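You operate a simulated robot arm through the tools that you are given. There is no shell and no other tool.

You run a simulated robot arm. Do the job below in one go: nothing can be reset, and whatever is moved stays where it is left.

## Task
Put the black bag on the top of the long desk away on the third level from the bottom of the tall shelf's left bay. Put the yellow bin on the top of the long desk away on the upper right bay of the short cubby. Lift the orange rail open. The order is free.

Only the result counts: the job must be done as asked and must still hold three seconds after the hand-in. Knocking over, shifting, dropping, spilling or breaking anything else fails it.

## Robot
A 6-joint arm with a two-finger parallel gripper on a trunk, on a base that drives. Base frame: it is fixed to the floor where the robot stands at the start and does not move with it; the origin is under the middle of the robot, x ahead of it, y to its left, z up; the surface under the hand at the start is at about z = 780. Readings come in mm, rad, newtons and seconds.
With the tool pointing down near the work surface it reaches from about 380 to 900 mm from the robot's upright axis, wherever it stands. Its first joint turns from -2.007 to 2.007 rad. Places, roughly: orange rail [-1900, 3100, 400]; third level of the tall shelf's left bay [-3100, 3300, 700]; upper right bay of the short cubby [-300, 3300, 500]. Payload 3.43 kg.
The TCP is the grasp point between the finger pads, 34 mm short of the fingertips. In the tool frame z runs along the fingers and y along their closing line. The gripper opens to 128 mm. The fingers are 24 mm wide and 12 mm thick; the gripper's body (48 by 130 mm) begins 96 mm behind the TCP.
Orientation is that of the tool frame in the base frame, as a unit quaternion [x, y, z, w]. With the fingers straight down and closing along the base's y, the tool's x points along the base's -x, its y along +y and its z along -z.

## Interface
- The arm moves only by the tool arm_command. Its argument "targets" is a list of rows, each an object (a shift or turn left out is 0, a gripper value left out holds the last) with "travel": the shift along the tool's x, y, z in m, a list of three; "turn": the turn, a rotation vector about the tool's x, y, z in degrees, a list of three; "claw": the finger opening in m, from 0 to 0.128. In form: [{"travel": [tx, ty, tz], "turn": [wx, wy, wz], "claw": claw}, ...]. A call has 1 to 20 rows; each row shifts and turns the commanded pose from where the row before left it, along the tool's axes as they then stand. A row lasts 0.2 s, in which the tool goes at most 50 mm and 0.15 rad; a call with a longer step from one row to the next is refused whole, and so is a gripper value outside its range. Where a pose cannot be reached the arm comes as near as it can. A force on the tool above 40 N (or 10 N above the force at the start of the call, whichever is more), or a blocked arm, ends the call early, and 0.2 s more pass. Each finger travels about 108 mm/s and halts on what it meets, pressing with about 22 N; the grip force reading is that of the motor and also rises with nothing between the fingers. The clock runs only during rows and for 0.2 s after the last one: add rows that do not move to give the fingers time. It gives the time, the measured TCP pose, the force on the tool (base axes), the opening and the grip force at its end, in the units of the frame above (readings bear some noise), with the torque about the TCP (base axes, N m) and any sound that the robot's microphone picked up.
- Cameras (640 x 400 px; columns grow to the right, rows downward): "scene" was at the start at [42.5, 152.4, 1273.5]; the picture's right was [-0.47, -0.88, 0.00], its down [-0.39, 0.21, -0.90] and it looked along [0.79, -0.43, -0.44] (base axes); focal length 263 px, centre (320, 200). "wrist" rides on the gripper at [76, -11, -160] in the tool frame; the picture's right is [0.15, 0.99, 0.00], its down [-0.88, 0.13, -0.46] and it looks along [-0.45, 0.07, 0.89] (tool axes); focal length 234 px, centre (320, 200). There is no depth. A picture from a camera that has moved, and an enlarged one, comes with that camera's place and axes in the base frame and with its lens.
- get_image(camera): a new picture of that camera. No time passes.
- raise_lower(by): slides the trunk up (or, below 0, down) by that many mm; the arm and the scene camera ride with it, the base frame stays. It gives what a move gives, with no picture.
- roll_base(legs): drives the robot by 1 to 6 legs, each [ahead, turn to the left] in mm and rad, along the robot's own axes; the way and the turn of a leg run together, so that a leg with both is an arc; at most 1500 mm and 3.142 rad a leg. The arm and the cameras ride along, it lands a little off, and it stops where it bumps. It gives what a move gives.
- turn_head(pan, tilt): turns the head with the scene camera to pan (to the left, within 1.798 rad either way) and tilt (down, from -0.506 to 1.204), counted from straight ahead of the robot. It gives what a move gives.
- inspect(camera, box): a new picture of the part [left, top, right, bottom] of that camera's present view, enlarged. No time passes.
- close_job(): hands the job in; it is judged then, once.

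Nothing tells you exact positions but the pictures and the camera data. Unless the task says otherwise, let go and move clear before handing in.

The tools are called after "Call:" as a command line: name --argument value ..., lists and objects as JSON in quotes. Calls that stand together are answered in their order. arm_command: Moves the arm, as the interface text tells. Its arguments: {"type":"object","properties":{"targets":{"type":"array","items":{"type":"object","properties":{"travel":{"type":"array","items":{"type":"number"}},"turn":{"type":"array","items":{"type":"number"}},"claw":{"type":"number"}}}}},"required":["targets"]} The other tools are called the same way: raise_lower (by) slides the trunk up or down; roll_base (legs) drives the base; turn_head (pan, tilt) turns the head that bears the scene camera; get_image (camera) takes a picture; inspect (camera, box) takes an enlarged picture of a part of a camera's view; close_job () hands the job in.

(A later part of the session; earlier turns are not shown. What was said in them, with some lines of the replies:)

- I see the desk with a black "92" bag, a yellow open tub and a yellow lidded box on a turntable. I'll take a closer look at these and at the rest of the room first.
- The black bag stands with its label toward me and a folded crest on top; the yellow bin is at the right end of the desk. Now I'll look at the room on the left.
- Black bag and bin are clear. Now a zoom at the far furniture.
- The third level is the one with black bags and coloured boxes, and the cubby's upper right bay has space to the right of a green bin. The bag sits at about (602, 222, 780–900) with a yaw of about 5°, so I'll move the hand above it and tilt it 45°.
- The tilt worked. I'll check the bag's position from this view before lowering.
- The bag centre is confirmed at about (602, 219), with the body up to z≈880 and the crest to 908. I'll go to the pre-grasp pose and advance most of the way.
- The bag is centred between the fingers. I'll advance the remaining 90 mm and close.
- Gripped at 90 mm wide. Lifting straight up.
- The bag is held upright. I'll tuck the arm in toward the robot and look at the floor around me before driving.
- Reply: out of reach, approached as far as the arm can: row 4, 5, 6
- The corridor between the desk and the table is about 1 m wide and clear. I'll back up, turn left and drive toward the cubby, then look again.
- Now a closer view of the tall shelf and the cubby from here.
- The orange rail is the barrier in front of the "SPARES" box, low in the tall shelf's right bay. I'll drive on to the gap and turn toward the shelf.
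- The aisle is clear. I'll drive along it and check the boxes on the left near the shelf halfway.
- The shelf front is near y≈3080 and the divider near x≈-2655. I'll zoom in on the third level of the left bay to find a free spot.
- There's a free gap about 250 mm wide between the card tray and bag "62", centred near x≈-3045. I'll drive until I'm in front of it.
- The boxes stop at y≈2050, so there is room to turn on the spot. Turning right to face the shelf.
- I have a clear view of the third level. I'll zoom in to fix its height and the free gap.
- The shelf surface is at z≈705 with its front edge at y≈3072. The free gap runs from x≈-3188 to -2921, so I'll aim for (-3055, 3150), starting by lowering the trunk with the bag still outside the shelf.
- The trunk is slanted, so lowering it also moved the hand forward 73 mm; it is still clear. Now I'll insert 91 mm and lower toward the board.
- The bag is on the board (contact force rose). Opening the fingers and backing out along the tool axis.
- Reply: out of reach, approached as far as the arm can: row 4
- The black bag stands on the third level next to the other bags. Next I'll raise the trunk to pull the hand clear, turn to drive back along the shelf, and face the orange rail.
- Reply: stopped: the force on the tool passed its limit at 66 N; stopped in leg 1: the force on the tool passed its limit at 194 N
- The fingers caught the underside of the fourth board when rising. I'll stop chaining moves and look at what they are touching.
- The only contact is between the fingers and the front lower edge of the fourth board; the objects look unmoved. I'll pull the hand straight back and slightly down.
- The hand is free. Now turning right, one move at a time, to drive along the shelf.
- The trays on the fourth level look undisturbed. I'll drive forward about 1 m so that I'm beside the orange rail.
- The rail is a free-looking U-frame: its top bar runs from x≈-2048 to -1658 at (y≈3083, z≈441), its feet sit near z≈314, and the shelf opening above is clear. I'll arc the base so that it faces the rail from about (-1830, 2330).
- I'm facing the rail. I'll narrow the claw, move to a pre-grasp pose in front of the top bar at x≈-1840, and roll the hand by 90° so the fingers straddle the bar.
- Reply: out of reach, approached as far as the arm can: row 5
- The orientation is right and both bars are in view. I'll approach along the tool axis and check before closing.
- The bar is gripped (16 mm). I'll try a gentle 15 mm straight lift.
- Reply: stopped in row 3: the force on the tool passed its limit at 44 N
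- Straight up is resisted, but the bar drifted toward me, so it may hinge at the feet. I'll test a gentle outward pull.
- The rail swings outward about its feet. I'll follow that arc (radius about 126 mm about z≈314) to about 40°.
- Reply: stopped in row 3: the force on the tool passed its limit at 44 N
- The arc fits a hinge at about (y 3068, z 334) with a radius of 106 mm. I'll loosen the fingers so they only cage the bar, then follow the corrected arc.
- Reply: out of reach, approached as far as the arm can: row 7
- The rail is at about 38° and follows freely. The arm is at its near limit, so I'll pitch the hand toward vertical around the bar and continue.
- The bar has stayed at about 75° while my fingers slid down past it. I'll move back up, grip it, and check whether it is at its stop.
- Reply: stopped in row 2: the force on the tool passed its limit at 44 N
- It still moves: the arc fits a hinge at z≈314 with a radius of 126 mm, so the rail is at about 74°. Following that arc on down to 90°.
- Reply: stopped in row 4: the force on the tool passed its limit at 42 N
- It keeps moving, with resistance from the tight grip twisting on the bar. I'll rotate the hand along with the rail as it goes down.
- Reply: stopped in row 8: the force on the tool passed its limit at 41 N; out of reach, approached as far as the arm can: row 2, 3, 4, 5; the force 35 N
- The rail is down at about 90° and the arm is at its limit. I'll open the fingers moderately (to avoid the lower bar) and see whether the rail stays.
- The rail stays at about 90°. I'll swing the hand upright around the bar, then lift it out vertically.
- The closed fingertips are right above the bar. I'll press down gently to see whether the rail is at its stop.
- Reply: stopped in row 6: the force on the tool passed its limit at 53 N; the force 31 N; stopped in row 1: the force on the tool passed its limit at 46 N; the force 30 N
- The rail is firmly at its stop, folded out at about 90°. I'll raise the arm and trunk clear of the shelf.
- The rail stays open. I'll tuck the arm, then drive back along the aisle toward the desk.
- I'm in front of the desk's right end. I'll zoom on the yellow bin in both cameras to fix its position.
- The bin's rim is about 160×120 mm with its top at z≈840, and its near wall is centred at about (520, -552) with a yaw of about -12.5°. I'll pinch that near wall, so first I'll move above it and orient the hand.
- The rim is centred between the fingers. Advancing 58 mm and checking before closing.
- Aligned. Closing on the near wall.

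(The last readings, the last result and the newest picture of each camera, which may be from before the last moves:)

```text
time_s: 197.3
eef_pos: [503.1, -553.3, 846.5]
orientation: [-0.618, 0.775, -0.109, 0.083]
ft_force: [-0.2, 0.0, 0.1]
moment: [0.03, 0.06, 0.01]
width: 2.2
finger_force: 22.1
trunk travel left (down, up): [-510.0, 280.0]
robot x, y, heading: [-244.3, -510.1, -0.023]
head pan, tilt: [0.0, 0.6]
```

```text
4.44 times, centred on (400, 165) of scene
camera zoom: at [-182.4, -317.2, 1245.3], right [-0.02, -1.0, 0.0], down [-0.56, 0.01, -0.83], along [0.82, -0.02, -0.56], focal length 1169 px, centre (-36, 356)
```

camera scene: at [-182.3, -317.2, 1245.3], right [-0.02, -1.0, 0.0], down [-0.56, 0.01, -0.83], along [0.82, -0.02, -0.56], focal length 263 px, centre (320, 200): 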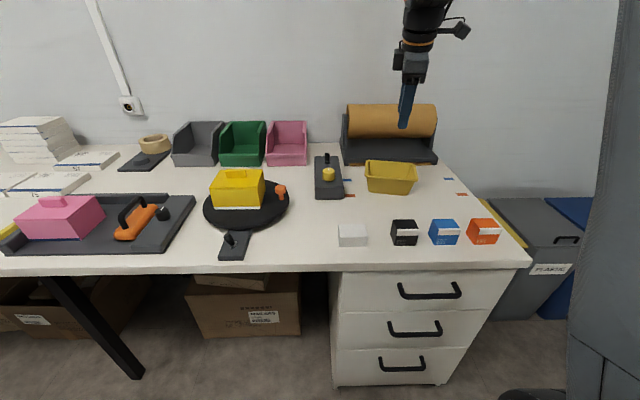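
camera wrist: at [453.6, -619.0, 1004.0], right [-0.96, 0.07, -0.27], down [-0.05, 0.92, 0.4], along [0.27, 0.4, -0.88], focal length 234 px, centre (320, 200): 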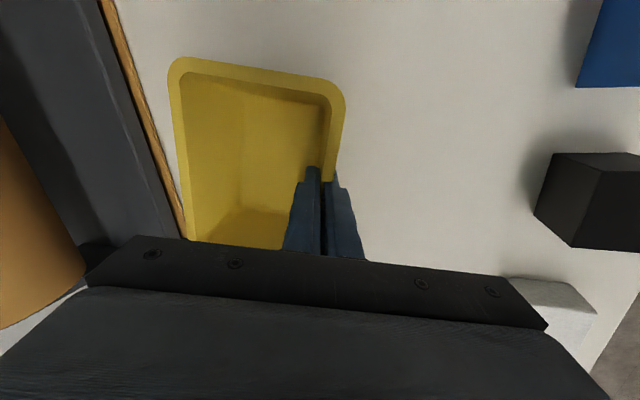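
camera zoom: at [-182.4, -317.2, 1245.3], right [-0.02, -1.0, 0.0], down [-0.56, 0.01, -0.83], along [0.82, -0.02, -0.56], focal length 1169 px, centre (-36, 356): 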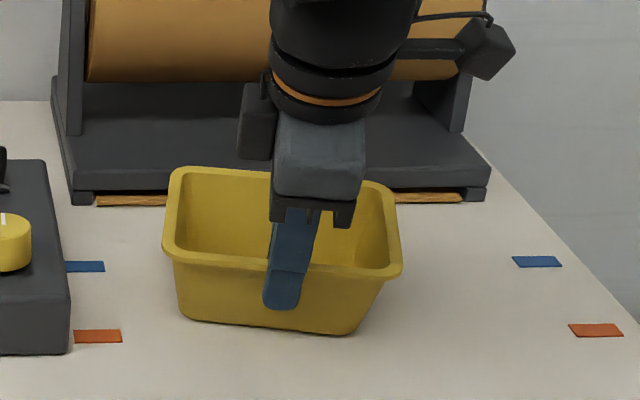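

It's gripped on the thin wall, with the bin tilted slightly so its far end is up. Lifting carefully.

Call:
arm_command --targets '[{"travel": [0, -0.0027, -0.0096]}, {"travel": [0, -0.0054, -0.0192]}, {"travel": [0, -0.0054, -0.0192]}, {}]'

Call:
get_image --camera "wrist"

Call:
inspect --camera "scene" --box '[320, 80, 480, 200]'

```text
time_s: 198.3
eef_pos: [503.1, -553.5, 897.3]
orientation: [-0.617, 0.775, -0.108, 0.084]
ft_force: [-0.1, -0.1, -1.1]
moment: [0.01, 0.01, -0.02]
width: 2.1
finger_force: 22.1
trunk travel left (down, up): [-510.0, 280.0]
robot x, y, heading: [-242.8, -512.7, -0.019]
head pan, tilt: [0.0, 0.6]
```

```text
taken
camera wrist: at [453.7, -618.8, 1054.2], right [-0.96, 0.07, -0.27], down [-0.05, 0.92, 0.4], along [0.27, 0.4, -0.88], focal length 234 px, centre (320, 200)
```

wrist: 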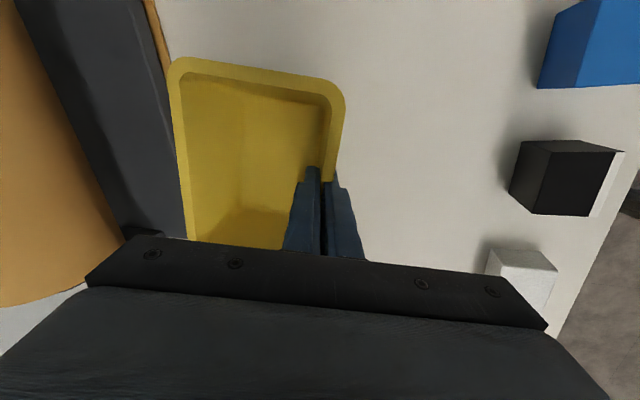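

```text
3.33 times, centred on (400, 140) of scene
camera zoom: at [-182.4, -317.2, 1245.3], right [-0.02, -1.0, 0.0], down [-0.56, 0.01, -0.83], along [0.82, -0.02, -0.57], focal length 877 px, centre (53, 400)
```

zoom: 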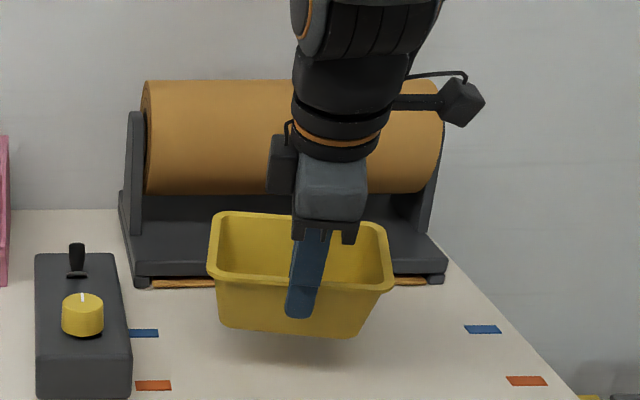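

It's held securely. Raising and tucking the arm, then I'll turn and drive to the cubby.

Call:
arm_command --targets '[{"travel": [0, -0.0108, -0.0385]}, {"travel": [0, -0.0108, -0.0385]}, {"travel": [0, -0.0108, -0.0385]}, {"travel": [0, 0.0385, -0.0108]}, {"travel": [0, 0.0385, -0.0108]}, {"travel": [0, 0.0385, -0.0108]}, {"travel": [0, 0.0385, -0.0108]}, {"travel": [0, 0.0385, -0.0108]}, {"travel": [0, 0.0385, -0.0108]}, {}]'

Call:
get_image --camera "scene"

```text
time_s: 200.6
eef_pos: [267.6, -499.4, 1017.2]
orientation: [-0.618, 0.774, -0.109, 0.083]
ft_force: [0.3, 0.5, -0.3]
moment: [0.0, 0.02, 0.02]
width: 1.9
finger_force: 22.2
trunk travel left (down, up): [-510.0, 280.0]
robot x, y, heading: [-244.9, -510.3, -0.021]
head pan, tilt: [0.0, 0.6]
```

```text
taken
camera scene: at [-182.4, -317.2, 1245.3], right [-0.02, -1.0, 0.0], down [-0.56, 0.01, -0.83], along [0.82, -0.02, -0.56], focal length 263 px, centre (320, 200)
```

scene: 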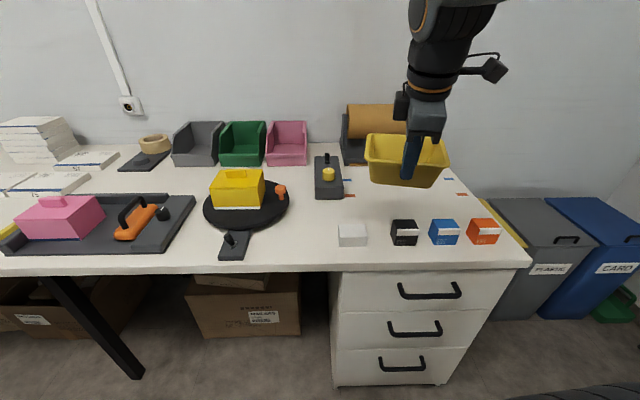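

Call:
roll_base --legs '[[0, 1.591], [1450, 0]]'

Call:
turn_head --pan 0.0 --tilt 0.4

Call:
get_image --camera "scene"

```text
time_s: 211.6
eef_pos: [-257.4, 1449.2, 1017.3]
orientation: [0.985, -0.102, 0.017, -0.136]
ft_force: [-0.2, 0.5, -0.2]
moment: [0.02, 0.0, 0.01]
width: 2.1
finger_force: 21.9
trunk travel left (down, up): [-510.0, 280.0]
robot x, y, heading: [-235.3, 937.1, 1.563]
head pan, tilt: [0.0, 0.6]
```

```text
time_s: 212.3
eef_pos: [-257.9, 1448.6, 1017.8]
orientation: [0.985, -0.102, 0.016, -0.135]
ft_force: [0.5, 1.7, -0.8]
moment: [-0.02, 0.02, 0.02]
width: 2.0
finger_force: 21.7
trunk travel left (down, up): [-510.0, 280.0]
robot x, y, heading: [-235.2, 941.7, 1.566]
head pan, tilt: [0.0, 0.4]
```

```text
taken
camera scene: at [-427.9, 997.9, 1263.5], right [1.0, 0.0, 0.0], down [0.0, -0.39, -0.92], along [0.0, 0.92, -0.39], focal length 263 px, centre (320, 200)
```

scene: 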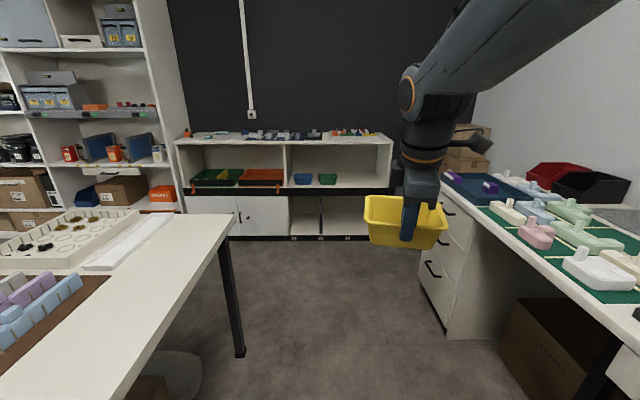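

Call:
inspect --camera "scene" --box '[270, 120, 410, 245]'

```text
3.20 times, centred on (340, 182) of scene
camera zoom: at [-427.9, 997.9, 1263.5], right [1.0, 0.0, 0.0], down [0.0, -0.39, -0.92], along [0.0, 0.92, -0.39], focal length 842 px, centre (256, 256)
```

zoom: 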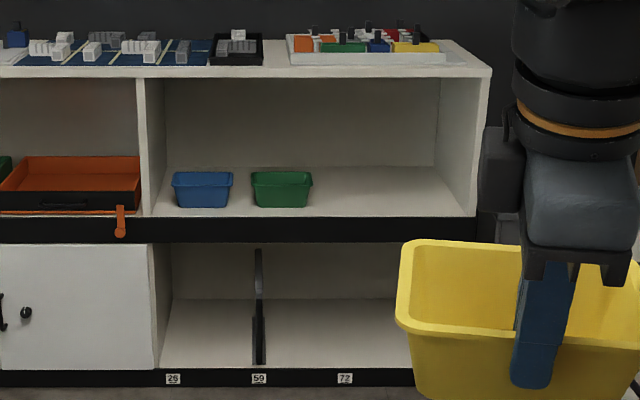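

The upper right bay spans x≈-715…143 with its shelf at z≈510, the top board's underside at z≈868 and its front at y≈3040. Blue and green bins end near x≈-290, so I'll place the yellow bin around x≈-140. Driving up to the cubby.

Call:
roll_base --legs '[[1420, 0.006]]'

Call:
arm_command --targets '[{"turn": [0, -1.75, -6.25]}, {"turn": [0, -1.75, -6.25]}, {}]'

Call:
turn_head --pan 0.0 --tilt 0.6

Call:
get_image --camera "scene"

Call:
get_image --camera "wrist"

```text
time_s: 219.4
eef_pos: [-261.9, 2869.4, 1017.6]
orientation: [0.986, -0.097, 0.016, -0.136]
ft_force: [-0.6, 0.1, -0.2]
moment: [-0.04, -0.04, 0.02]
width: 2.1
finger_force: 21.7
trunk travel left (down, up): [-510.0, 280.0]
robot x, y, heading: [-235.6, 2358.6, 1.576]
head pan, tilt: [0.0, 0.4]
```

```text
time_s: 220.2
eef_pos: [-262.1, 2868.1, 1017.0]
orientation: [0.991, 0.015, -0.001, -0.136]
ft_force: [-0.1, 0.5, 0.1]
moment: [-0.04, 0.0, 0.02]
width: 1.7
finger_force: 22.1
trunk travel left (down, up): [-510.0, 280.0]
robot x, y, heading: [-235.8, 2356.7, 1.579]
head pan, tilt: [0.0, 0.4]
```

```text
time_s: 220.9
eef_pos: [-262.5, 2867.4, 1018.2]
orientation: [0.991, 0.014, 0.001, -0.136]
ft_force: [-0.8, 0.0, 0.1]
moment: [-0.02, -0.03, 0.0]
width: 2.4
finger_force: 22.1
trunk travel left (down, up): [-510.0, 280.0]
robot x, y, heading: [-235.6, 2357.3, 1.579]
head pan, tilt: [0.0, 0.6]
```

```text
taken
camera scene: at [-428.3, 2411.4, 1245.4], right [1.0, 0.0, 0.0], down [0.0, -0.56, -0.83], along [0.0, 0.83, -0.56], focal length 263 px, centre (320, 200)
```

scene: 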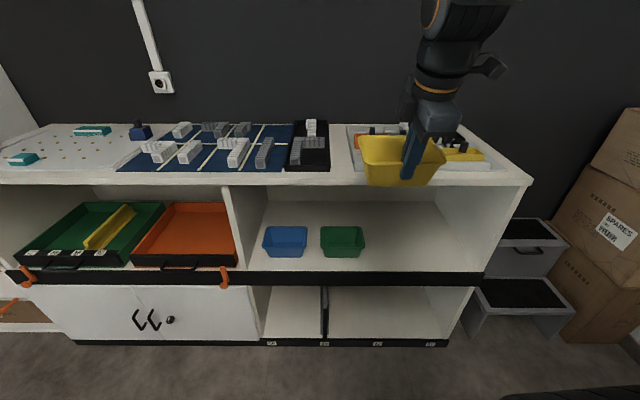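

```text
taken
camera wrist: at [-186.6, 2838.4, 1175.5], right [0.17, -0.95, -0.27], down [-0.87, -0.27, 0.4], along [-0.45, 0.16, -0.88], focal length 234 px, centre (320, 200)
```

wrist: 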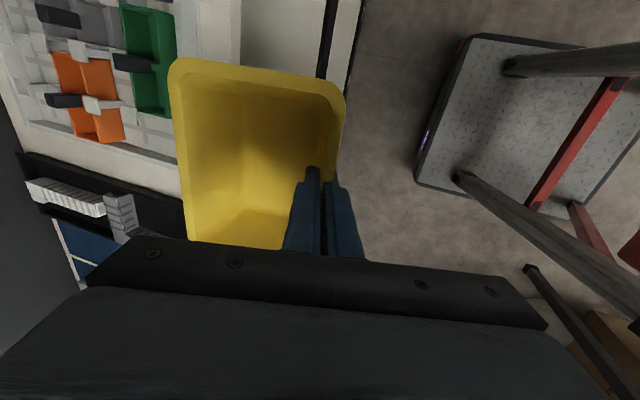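

The bin hangs in front of the cubby top. I'll back up 120 mm for arm room, shift the bin toward x≈-140, and then lower the trunk in front of the opening.

Call:
roll_base --legs '[[-120, 0]]'

Call:
arm_command --targets '[{"travel": [0.0305, -0.0241, 0.0068]}, {"travel": [0.0305, -0.0241, 0.0068]}, {"travel": [0.0305, -0.0241, 0.0068]}, {"travel": [0.0305, -0.0241, 0.0068]}, {}]'

Call:
get_image --camera "scene"

```text
time_s: 222.2
eef_pos: [-260.3, 2746.8, 1016.4]
orientation: [0.991, 0.014, 0.001, -0.136]
ft_force: [0.8, -0.6, 0.5]
moment: [0.0, 0.01, 0.03]
width: 2.1
finger_force: 21.7
trunk travel left (down, up): [-510.0, 280.0]
robot x, y, heading: [-232.6, 2236.8, 1.575]
head pan, tilt: [0.0, 0.6]
```

```text
time_s: 223.4
eef_pos: [-140.5, 2850.4, 1018.3]
orientation: [0.991, 0.014, -0.001, -0.137]
ft_force: [-0.6, -0.2, 0.0]
moment: [-0.03, -0.04, -0.01]
width: 1.8
finger_force: 22.1
trunk travel left (down, up): [-510.0, 280.0]
robot x, y, heading: [-235.6, 2234.2, 1.576]
head pan, tilt: [0.0, 0.6]
```

```text
taken
camera scene: at [-427.8, 2290.6, 1245.3], right [1.0, 0.0, 0.0], down [0.0, -0.56, -0.83], along [0.0, 0.83, -0.56], focal length 263 px, centre (320, 200)
```

scene: 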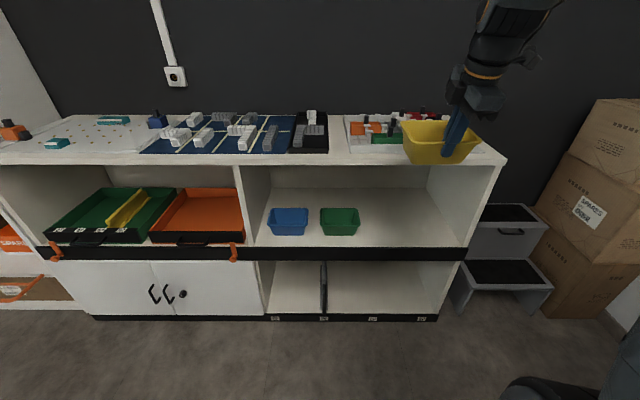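

Call:
raise_lower --by -360

Call:
turn_head --pan -0.1 --tilt 0.4

Call:
get_image --camera "scene"

Call:
get_image --camera "wrist"

```text
time_s: 226.9
eef_pos: [-141.5, 2850.0, 658.6]
orientation: [0.991, 0.013, 0.0, -0.135]
ft_force: [1.1, 0.0, -0.5]
moment: [-0.06, -0.01, -0.03]
width: 2.2
finger_force: 22.1
trunk travel left (down, up): [-150.0, 640.0]
robot x, y, heading: [-234.1, 2236.5, 1.573]
head pan, tilt: [0.0, 0.6]
```

```text
time_s: 227.6
eef_pos: [-141.4, 2849.6, 657.7]
orientation: [0.991, 0.014, 0.0, -0.136]
ft_force: [0.9, 0.6, -0.7]
moment: [-0.03, -0.03, -0.03]
width: 2.0
finger_force: 21.6
trunk travel left (down, up): [-150.0, 640.0]
robot x, y, heading: [-232.7, 2238.6, 1.574]
head pan, tilt: [-0.099, 0.4]
```

```text
taken
camera scene: at [-418.9, 2394.7, 903.5], right [1.0, -0.1, 0.0], down [-0.04, -0.39, -0.92], along [0.09, 0.92, -0.39], focal length 263 px, centre (320, 200)
```

scene: 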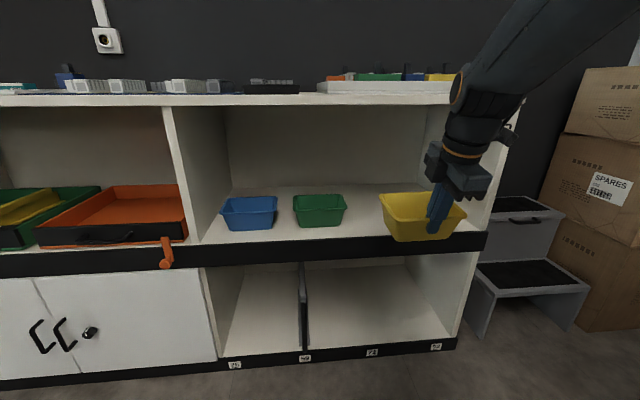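

```text
taken
camera wrist: at [-66.2, 2820.9, 815.8], right [0.17, -0.95, -0.27], down [-0.88, -0.27, 0.4], along [-0.45, 0.16, -0.88], focal length 234 px, centre (320, 200)
```

wrist: 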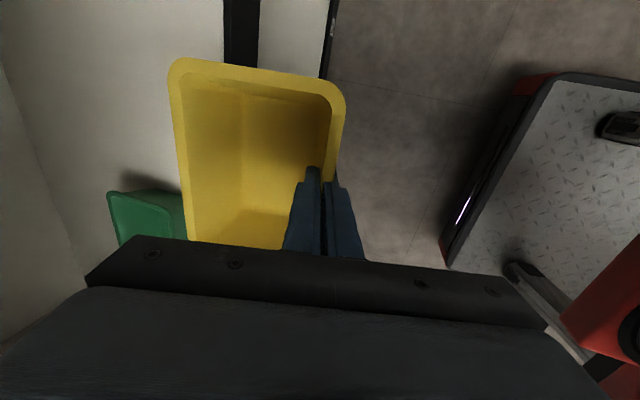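

Call:
inspect --camera "scene" --box '[200, 170, 380, 280]'

Call:
inspect --camera "scene" --box '[360, 60, 540, 260]'

```text
3.56 times, centred on (290, 225) of scene
camera zoom: at [-418.9, 2394.7, 903.5], right [1.0, -0.1, 0.0], down [-0.04, -0.39, -0.92], along [0.09, 0.92, -0.39], focal length 935 px, centre (427, 111)
```

zoom: 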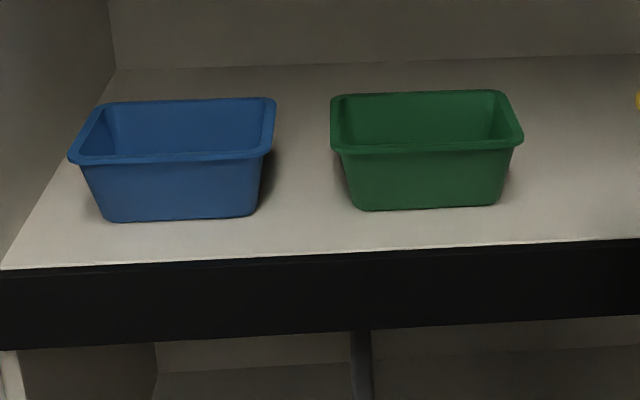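

```text
2.00 times, centred on (450, 160) of scene
camera zoom: at [-418.9, 2394.7, 903.5], right [1.0, -0.1, 0.0], down [-0.04, -0.39, -0.92], along [0.09, 0.92, -0.39], focal length 526 px, centre (60, 280)
```

zoom: 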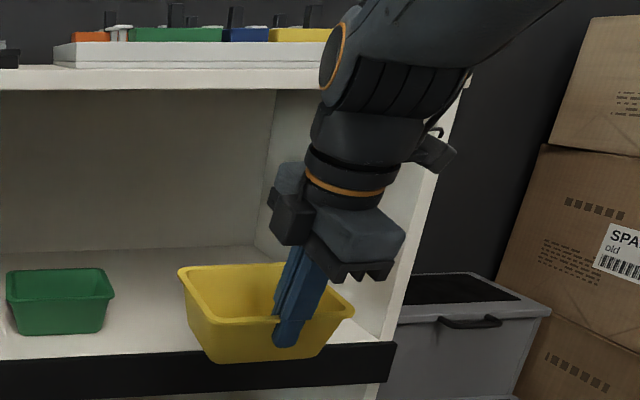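

The wrist housing must stay clear of the top board, so I'll tilt the hand 6° more, lower 50 mm, and begin inserting in steps.

Call:
arm_command --targets '[{"turn": [6, 0, 0]}, {"travel": [0.0155, 0.0093, 0.0233]}, {"travel": [0.0155, 0.0093, 0.0233]}, {"travel": [0, -0.0362, 0.0144]}, {"travel": [0, -0.0362, 0.0144]}, {}]'

Call:
get_image --camera "scene"

Call:
get_image --camera "wrist"

```text
time_s: 229.0
eef_pos: [-111.7, 2930.1, 607.8]
orientation: [0.982, 0.014, 0.0, -0.187]
ft_force: [0.0, -0.2, -0.9]
moment: [-0.04, -0.01, -0.02]
width: 2.3
finger_force: 22.6
trunk travel left (down, up): [-150.0, 640.0]
robot x, y, heading: [-232.5, 2231.9, 1.576]
head pan, tilt: [-0.099, 0.4]
```

```text
taken
camera scene: at [-418.9, 2394.6, 903.5], right [1.0, -0.1, 0.0], down [-0.04, -0.39, -0.92], along [0.09, 0.92, -0.39], focal length 263 px, centre (320, 200)
```

scene: 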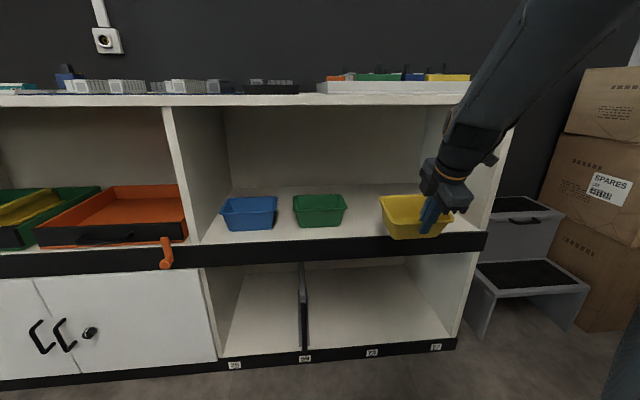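

```text
taken
camera wrist: at [-37.0, 2883.6, 761.6], right [0.17, -0.92, -0.36], down [-0.87, -0.31, 0.37], along [-0.45, 0.25, -0.85], focal length 234 px, centre (320, 200)
```

wrist: 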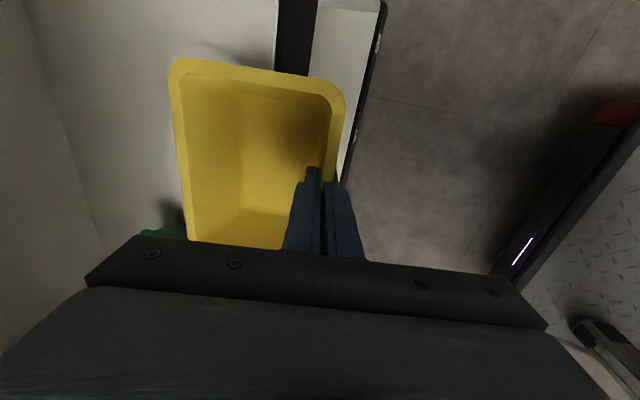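

Call:
arm_command --targets '[{"travel": [0, -0.0356, 0.0142]}, {"travel": [0, -0.0356, 0.0142]}, {"travel": [0, -0.0356, 0.0142]}, {}]'

Call:
get_image --camera "scene"

Call:
get_image --camera "wrist"

Call:
inspect --camera "scene" --box '[340, 60, 520, 260]'

```text
time_s: 230.0
eef_pos: [-115.2, 3043.9, 608.1]
orientation: [0.982, 0.013, 0.0, -0.187]
ft_force: [-0.2, 0.0, -0.4]
moment: [-0.06, -0.01, 0.01]
width: 2.1
finger_force: 22.2
trunk travel left (down, up): [-150.0, 640.0]
robot x, y, heading: [-235.5, 2236.5, 1.572]
head pan, tilt: [-0.099, 0.4]
```

```text
taken
camera scene: at [-418.9, 2394.7, 903.5], right [1.0, -0.1, 0.0], down [-0.04, -0.39, -0.92], along [0.09, 0.92, -0.39], focal length 263 px, centre (320, 200)
```

scene: 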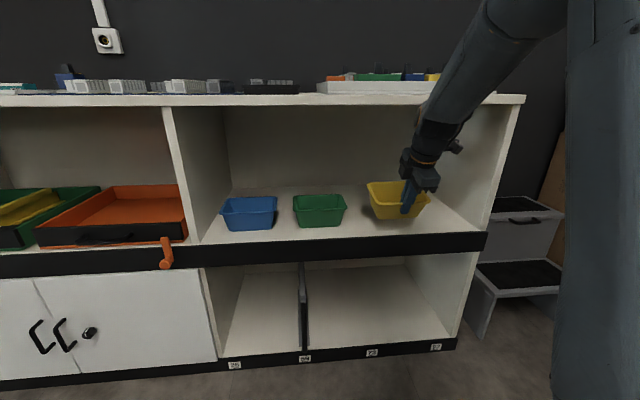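

```text
taken
camera wrist: at [-39.6, 2998.5, 761.0], right [0.17, -0.92, -0.36], down [-0.87, -0.31, 0.37], along [-0.45, 0.25, -0.85], focal length 234 px, centre (320, 200)
```

wrist: 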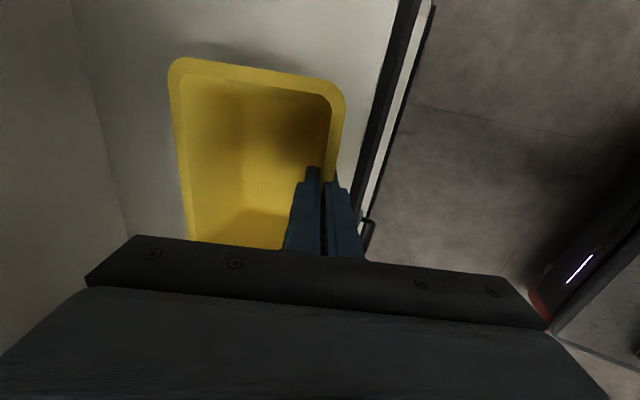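

```text
2.00 times, centred on (430, 160) of scene
camera zoom: at [-418.9, 2394.7, 903.5], right [1.0, -0.1, 0.0], down [-0.04, -0.39, -0.92], along [0.09, 0.92, -0.39], focal length 526 px, centre (100, 280)
```

zoom: 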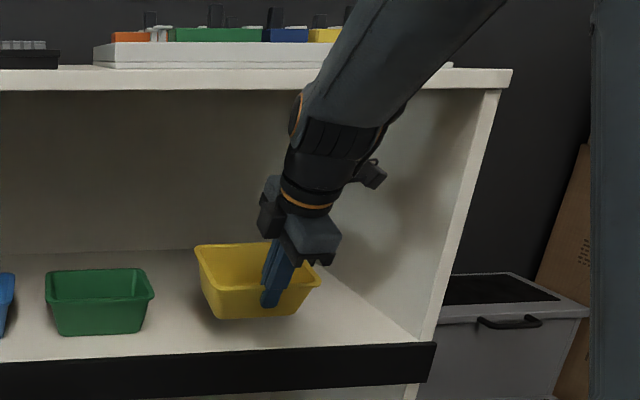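

Call:
arm_command --targets '[{"travel": [0, 0.0026, 0.0065]}, {"travel": [0, 0.0026, 0.0065]}, {"travel": [0, 0.0011, 0.0028]}, {"travel": [0, 0.0007, 0.0019]}, {"travel": [0, 0.0007, 0.0019]}, {"travel": [0, 0.0007, 0.0019]}, {}]'

Call:
inspect --camera "scene" --box '[340, 150, 480, 260]'

```text
time_s: 231.6
eef_pos: [-115.1, 3044.9, 583.7]
orientation: [0.982, 0.014, -0.001, -0.188]
ft_force: [-0.1, 0.0, -1.9]
moment: [-0.06, 0.0, 0.01]
width: 2.0
finger_force: 22.2
trunk travel left (down, up): [-150.0, 640.0]
robot x, y, heading: [-239.4, 2239.4, 1.573]
head pan, tilt: [-0.099, 0.4]
```

```text
3.64 times, centred on (410, 205) of scene
camera zoom: at [-418.9, 2394.7, 903.5], right [1.0, -0.1, 0.0], down [-0.04, -0.39, -0.92], along [0.09, 0.92, -0.39], focal length 956 px, centre (-7, 182)
```

zoom: 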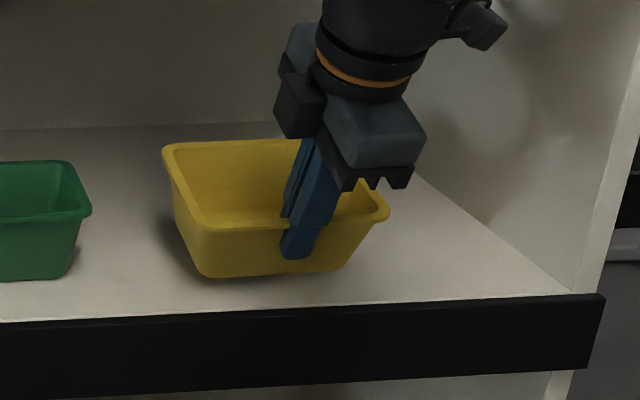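

Close to the board. I'll rotate the extra tilt back out, then lower to contact.

Call:
arm_command --targets '[{"turn": [-3, 0, 0]}, {"turn": [-3, 0, 0]}, {}]'

Call:
arm_command --targets '[{"travel": [0, 0.0005, 0.0019]}, {"travel": [0, 0.0005, 0.0019]}, {}]'

Call:
arm_command --targets '[{"travel": [0, 0.0005, 0.0019]}, {"travel": [0, 0.0005, 0.0019]}, {}]'

Call:
inspect --camera "scene" --box '[340, 150, 480, 260]'

```text
time_s: 232.4
eef_pos: [-115.8, 3045.7, 584.3]
orientation: [0.991, 0.014, 0.0, -0.135]
ft_force: [-0.3, -1.0, -0.5]
moment: [-0.01, -0.02, 0.02]
width: 1.9
finger_force: 22.1
trunk travel left (down, up): [-150.0, 640.0]
robot x, y, heading: [-235.2, 2240.2, 1.571]
head pan, tilt: [-0.099, 0.4]
```

```text
time_s: 233.2
eef_pos: [-116.3, 3043.8, 580.4]
orientation: [0.991, 0.015, 0.001, -0.136]
ft_force: [-0.6, 0.5, -0.5]
moment: [0.0, 0.01, -0.01]
width: 2.2
finger_force: 21.9
trunk travel left (down, up): [-150.0, 640.0]
robot x, y, heading: [-236.8, 2243.7, 1.576]
head pan, tilt: [-0.099, 0.4]
```

```text
time_s: 234.0
eef_pos: [-115.0, 3043.9, 577.2]
orientation: [0.991, 0.014, 0.001, -0.135]
ft_force: [-0.2, 0.4, -0.6]
moment: [-0.06, -0.02, -0.01]
width: 2.2
finger_force: 22.1
trunk travel left (down, up): [-150.0, 640.0]
robot x, y, heading: [-237.4, 2237.0, 1.57]
head pan, tilt: [-0.099, 0.4]
```

```text
3.64 times, centred on (410, 205) of scene
camera zoom: at [-418.9, 2394.7, 903.5], right [1.0, -0.1, 0.0], down [-0.04, -0.39, -0.92], along [0.09, 0.92, -0.39], focal length 956 px, centre (-7, 182)
```

zoom: 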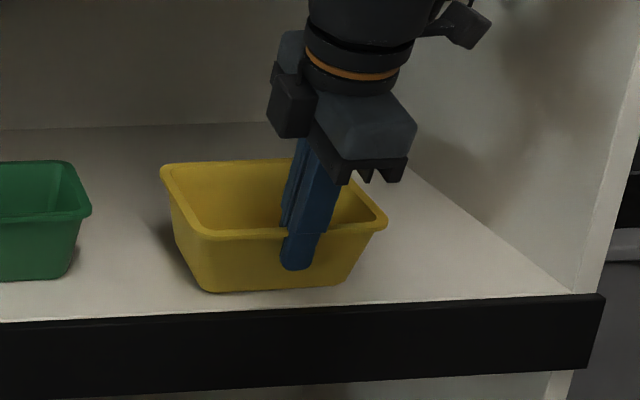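

Still just above the board. I'll go 10 mm deeper, then continue lowering to contact.

Call:
arm_command --targets '[{"travel": [0, -0.0096, 0.0027]}, {"travel": [0, 0.0005, 0.0019]}, {}]'

Call:
arm_command --targets '[{"travel": [0, 0.0005, 0.0019]}, {}]'

Call:
arm_command --targets '[{"travel": [0, 0.0005, 0.0019]}, {}]'

Call:
inspect --camera "scene" --box '[340, 150, 480, 260]'

```text
time_s: 234.8
eef_pos: [-115.9, 3055.6, 576.5]
orientation: [0.991, 0.014, 0.001, -0.137]
ft_force: [-0.3, -0.8, 9.9]
moment: [0.06, 0.09, 0.01]
width: 2.2
finger_force: 21.6
trunk travel left (down, up): [-150.0, 640.0]
robot x, y, heading: [-236.9, 2238.0, 1.571]
head pan, tilt: [-0.099, 0.4]
```

```text
time_s: 235.4
eef_pos: [-116.3, 3055.3, 573.4]
orientation: [0.99, 0.014, 0.0, -0.137]
ft_force: [0.2, 2.0, 18.3]
moment: [0.38, -0.02, 0.0]
width: 2.1
finger_force: 22.1
trunk travel left (down, up): [-150.0, 640.0]
robot x, y, heading: [-233.2, 2237.7, 1.573]
head pan, tilt: [-0.099, 0.4]
```

```text
time_s: 236.0
eef_pos: [-115.4, 3055.8, 571.6]
orientation: [0.99, 0.014, 0.001, -0.137]
ft_force: [0.6, 5.7, 23.8]
moment: [0.71, 0.02, 0.05]
width: 2.1
finger_force: 21.9
trunk travel left (down, up): [-150.0, 640.0]
robot x, y, heading: [-239.6, 2232.6, 1.569]
head pan, tilt: [-0.099, 0.4]
```

```text
3.64 times, centred on (410, 205) of scene
camera zoom: at [-419.0, 2394.2, 903.7], right [1.0, -0.1, 0.0], down [-0.04, -0.39, -0.92], along [0.09, 0.92, -0.39], focal length 956 px, centre (-7, 182)
```

zoom: 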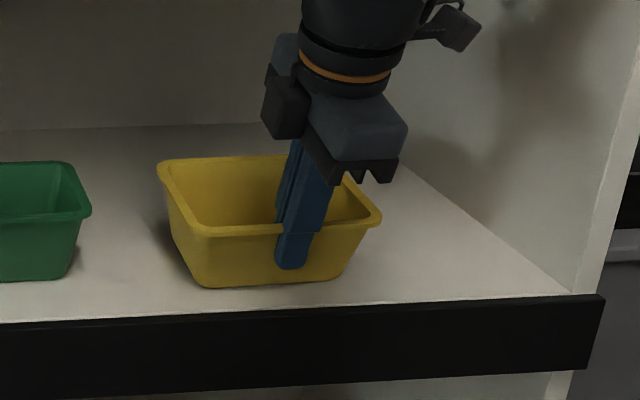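

The bin touches the shelf. I'll ease off slightly and open the fingers gently.

Call:
arm_command --targets '[{"travel": [0, -0.0008, -0.0028]}, {"claw": 0.004}, {"claw": 0.008}, {"claw": 0.014}, {"claw": 0.022}, {}]'

Call:
inspect --camera "scene" --box '[340, 150, 480, 260]'

Call:
get_image --camera "wrist"

```text
time_s: 237.4
eef_pos: [-114.8, 3054.7, 573.6]
orientation: [0.991, 0.013, 0.001, -0.136]
ft_force: [-0.6, -0.3, 0.0]
moment: [-0.01, 0.0, 0.0]
width: 22.1
finger_force: 0.0
trunk travel left (down, up): [-150.0, 640.0]
robot x, y, heading: [-233.7, 2240.8, 1.573]
head pan, tilt: [-0.099, 0.4]
```

```text
3.64 times, centred on (410, 205) of scene
camera zoom: at [-418.9, 2394.7, 903.5], right [1.0, -0.1, 0.0], down [-0.04, -0.39, -0.92], along [0.09, 0.92, -0.39], focal length 956 px, centre (-7, 182)
```

zoom: 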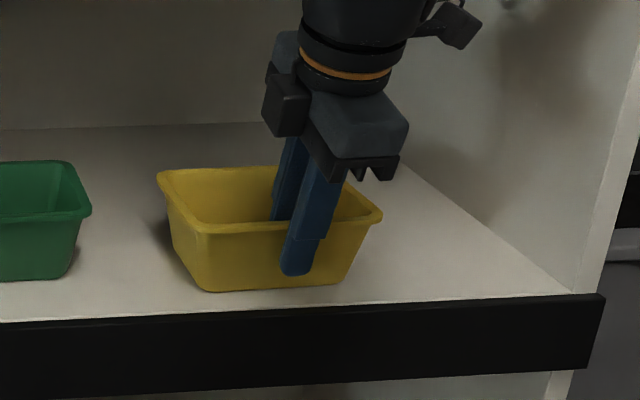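

```text
taken
camera wrist: at [-40.2, 3024.9, 731.3], right [0.17, -0.95, -0.27], down [-0.88, -0.27, 0.4], along [-0.45, 0.16, -0.88], focal length 234 px, centre (320, 200)
```

wrist: 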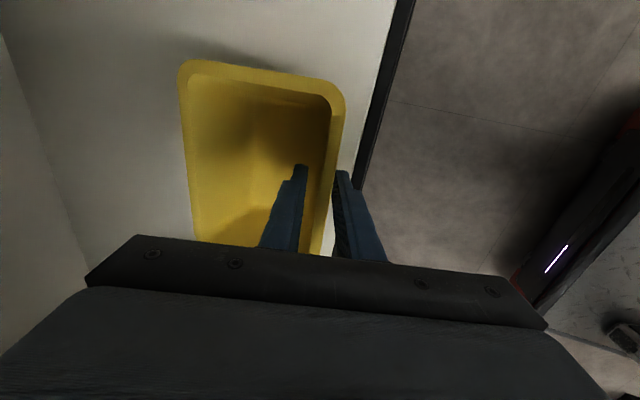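

The bin sits flat on the shelf. I'll open wider, tilt to keep the wrist clear of the top board, and withdraw along the tool axis.

Call:
arm_command --targets '[{"claw": 0.045}, {"claw": 0.06}, {"turn": [5, 0, 0]}, {"travel": [0, 0, -0.015]}, {"travel": [0, 0, -0.02]}, {"travel": [0, 0, -0.02]}, {}]'

Call:
get_image --camera "wrist"

Call:
get_image --camera "scene"

```text
time_s: 239.0
eef_pos: [-114.9, 3035.4, 625.3]
orientation: [0.984, 0.014, 0.0, -0.179]
ft_force: [0.0, 0.5, -0.2]
moment: [0.03, -0.01, 0.0]
width: 60.0
finger_force: 0.1
trunk travel left (down, up): [-150.0, 640.0]
robot x, y, heading: [-237.0, 2237.9, 1.574]
head pan, tilt: [-0.099, 0.4]
```

```text
taken
camera wrist: at [-39.0, 2992.1, 779.3], right [0.17, -0.92, -0.35], down [-0.87, -0.31, 0.38], along [-0.45, 0.24, -0.86], focal length 234 px, centre (320, 200)
```

wrist: 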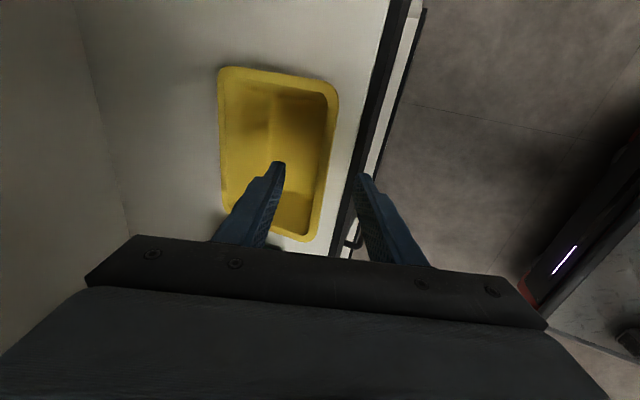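

```text
taken
camera scene: at [-418.9, 2394.7, 903.5], right [1.0, -0.1, 0.0], down [-0.04, -0.39, -0.92], along [0.09, 0.92, -0.39], focal length 263 px, centre (320, 200)
```

scene: 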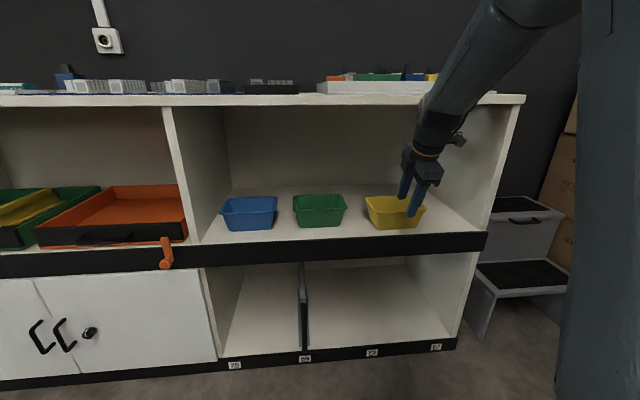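

Call:
arm_command --targets '[{"travel": [0, 0, -0.022]}, {"travel": [0, 0.0356, -0.0134]}, {"travel": [0, 0.0356, -0.0134]}, {"travel": [0, 0.0356, -0.0134]}, {"travel": [0, 0.0356, -0.0134]}, {}]'

Call:
get_image --camera "scene"

Call:
inspect --camera "scene" --box '[200, 150, 480, 280]'

```text
time_s: 240.4
eef_pos: [-110.6, 2877.5, 645.8]
orientation: [0.984, 0.015, 0.0, -0.179]
ft_force: [0.8, 0.2, -0.6]
moment: [-0.01, 0.01, 0.02]
width: 59.8
finger_force: 0.1
trunk travel left (down, up): [-150.0, 640.0]
robot x, y, heading: [-234.4, 2235.3, 1.576]
head pan, tilt: [-0.099, 0.4]
```

```text
taken
camera scene: at [-418.9, 2394.7, 903.5], right [1.0, -0.1, 0.0], down [-0.04, -0.39, -0.92], along [0.09, 0.92, -0.39], focal length 263 px, centre (320, 200)
```

scene: 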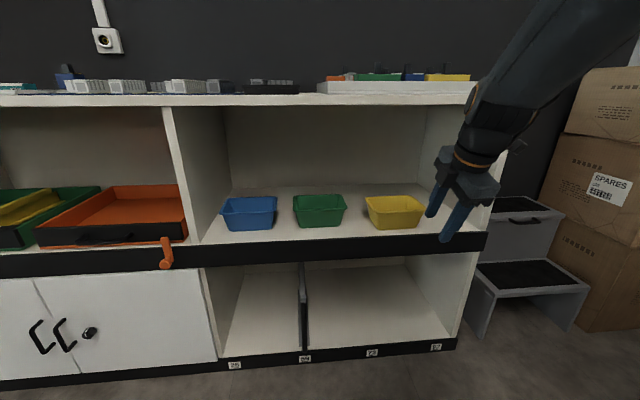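

```text
2.29 times, centred on (340, 215) of scene
camera zoom: at [-418.9, 2394.7, 903.5], right [1.0, -0.1, 0.0], down [-0.04, -0.39, -0.92], along [0.09, 0.92, -0.39], focal length 601 px, centre (274, 166)
```

zoom: 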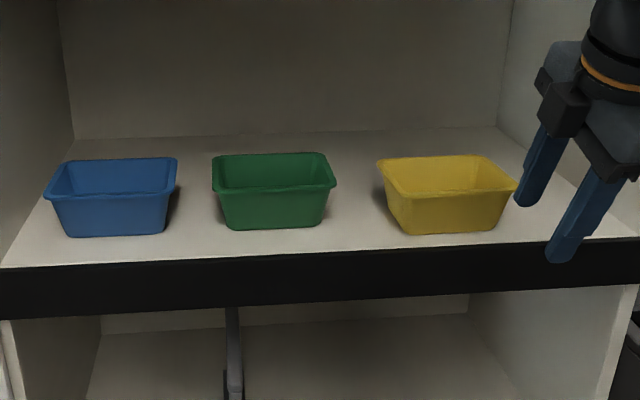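

The yellow bin is in place beside the other two bins. I'll back away and check the rail and the bag once more.

Call:
roll_base --legs '[[-120, 0]]'

Call:
raise_lower --by 300

Call:
turn_head --pan 1.15 --tilt 0.4

Call:
get_image --camera "scene"

Call:
inspect --camera "scene" --box '[220, 100, 420, 260]'

```text
time_s: 241.7
eef_pos: [-110.5, 2757.0, 645.4]
orientation: [0.984, 0.014, 0.0, -0.179]
ft_force: [0.2, -1.0, -0.9]
moment: [-0.01, 0.0, -0.02]
width: 60.0
finger_force: 0.0
trunk travel left (down, up): [-150.0, 640.0]
robot x, y, heading: [-231.6, 2118.5, 1.572]
head pan, tilt: [-0.099, 0.4]
```

```text
time_s: 244.7
eef_pos: [-109.8, 2757.9, 945.5]
orientation: [0.984, 0.014, 0.001, -0.179]
ft_force: [-0.7, 0.6, 0.4]
moment: [0.03, 0.01, -0.01]
width: 60.0
finger_force: 0.0
trunk travel left (down, up): [-450.0, 340.0]
robot x, y, heading: [-235.4, 2117.2, 1.569]
head pan, tilt: [-0.099, 0.4]
```

```text
time_s: 246.1
eef_pos: [-110.4, 2757.2, 944.7]
orientation: [0.984, 0.013, 0.0, -0.18]
ft_force: [0.3, 0.6, -0.2]
moment: [0.02, 0.0, 0.0]
width: 59.8
finger_force: 0.0
trunk travel left (down, up): [-450.0, 340.0]
robot x, y, heading: [-232.3, 2116.4, 1.571]
head pan, tilt: [1.15, 0.4]
```

```text
taken
camera scene: at [-511.9, 2137.7, 1203.5], right [0.41, 0.91, 0.0], down [0.36, -0.16, -0.92], along [-0.84, 0.37, -0.39], focal length 263 px, centre (320, 200)
```

scene: 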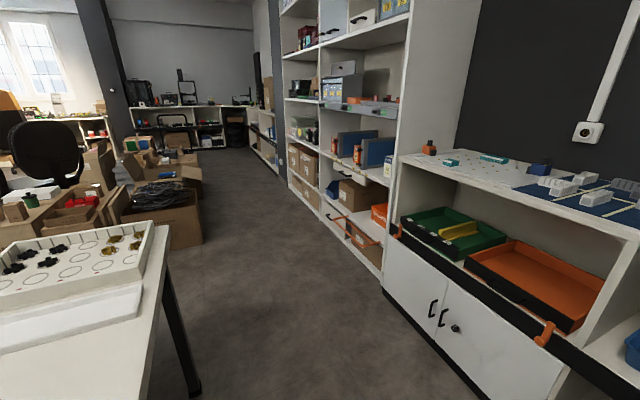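

```text
2.50 times, centred on (320, 180) of scene
camera zoom: at [-511.9, 2137.7, 1203.5], right [0.41, 0.91, 0.0], down [0.36, -0.16, -0.92], along [-0.84, 0.37, -0.39], focal length 658 px, centre (320, 250)
```

zoom: 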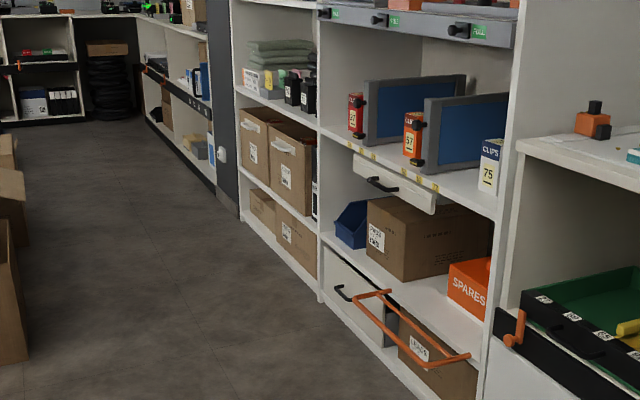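

The bag stands on the third level, the yellow bin sits in the cubby's upper right bay, and the rail is still folded fully open. The hand is empty and clear, so I'm handing the job in.

Call:
close_job

```text
The job is handed in.
```

All three parts of the job are done, and I've handed it in.

- **Black bag:** it stands upright on the third level from the bottom of the tall shelf's left bay, next to the other black bags.
- **Yellow bin:** it sits flat on the upper right bay of the short cubby, to the right of the blue and green bins.
- **Orange rail:** it did not lift straight up. It hinges at its feet and swings outward, so I folded it out to about 90°. It did not move any further when I pressed down on it, so I took that as its stop, and it was still open when I checked before handing in.

While I was withdrawing from the tall shelf, the empty fingers caught the front edge of the fourth board. The force peaked at about 194 N before the robot stopped. I freed the hand and checked the trays on that level from two views; nothing looked moved.
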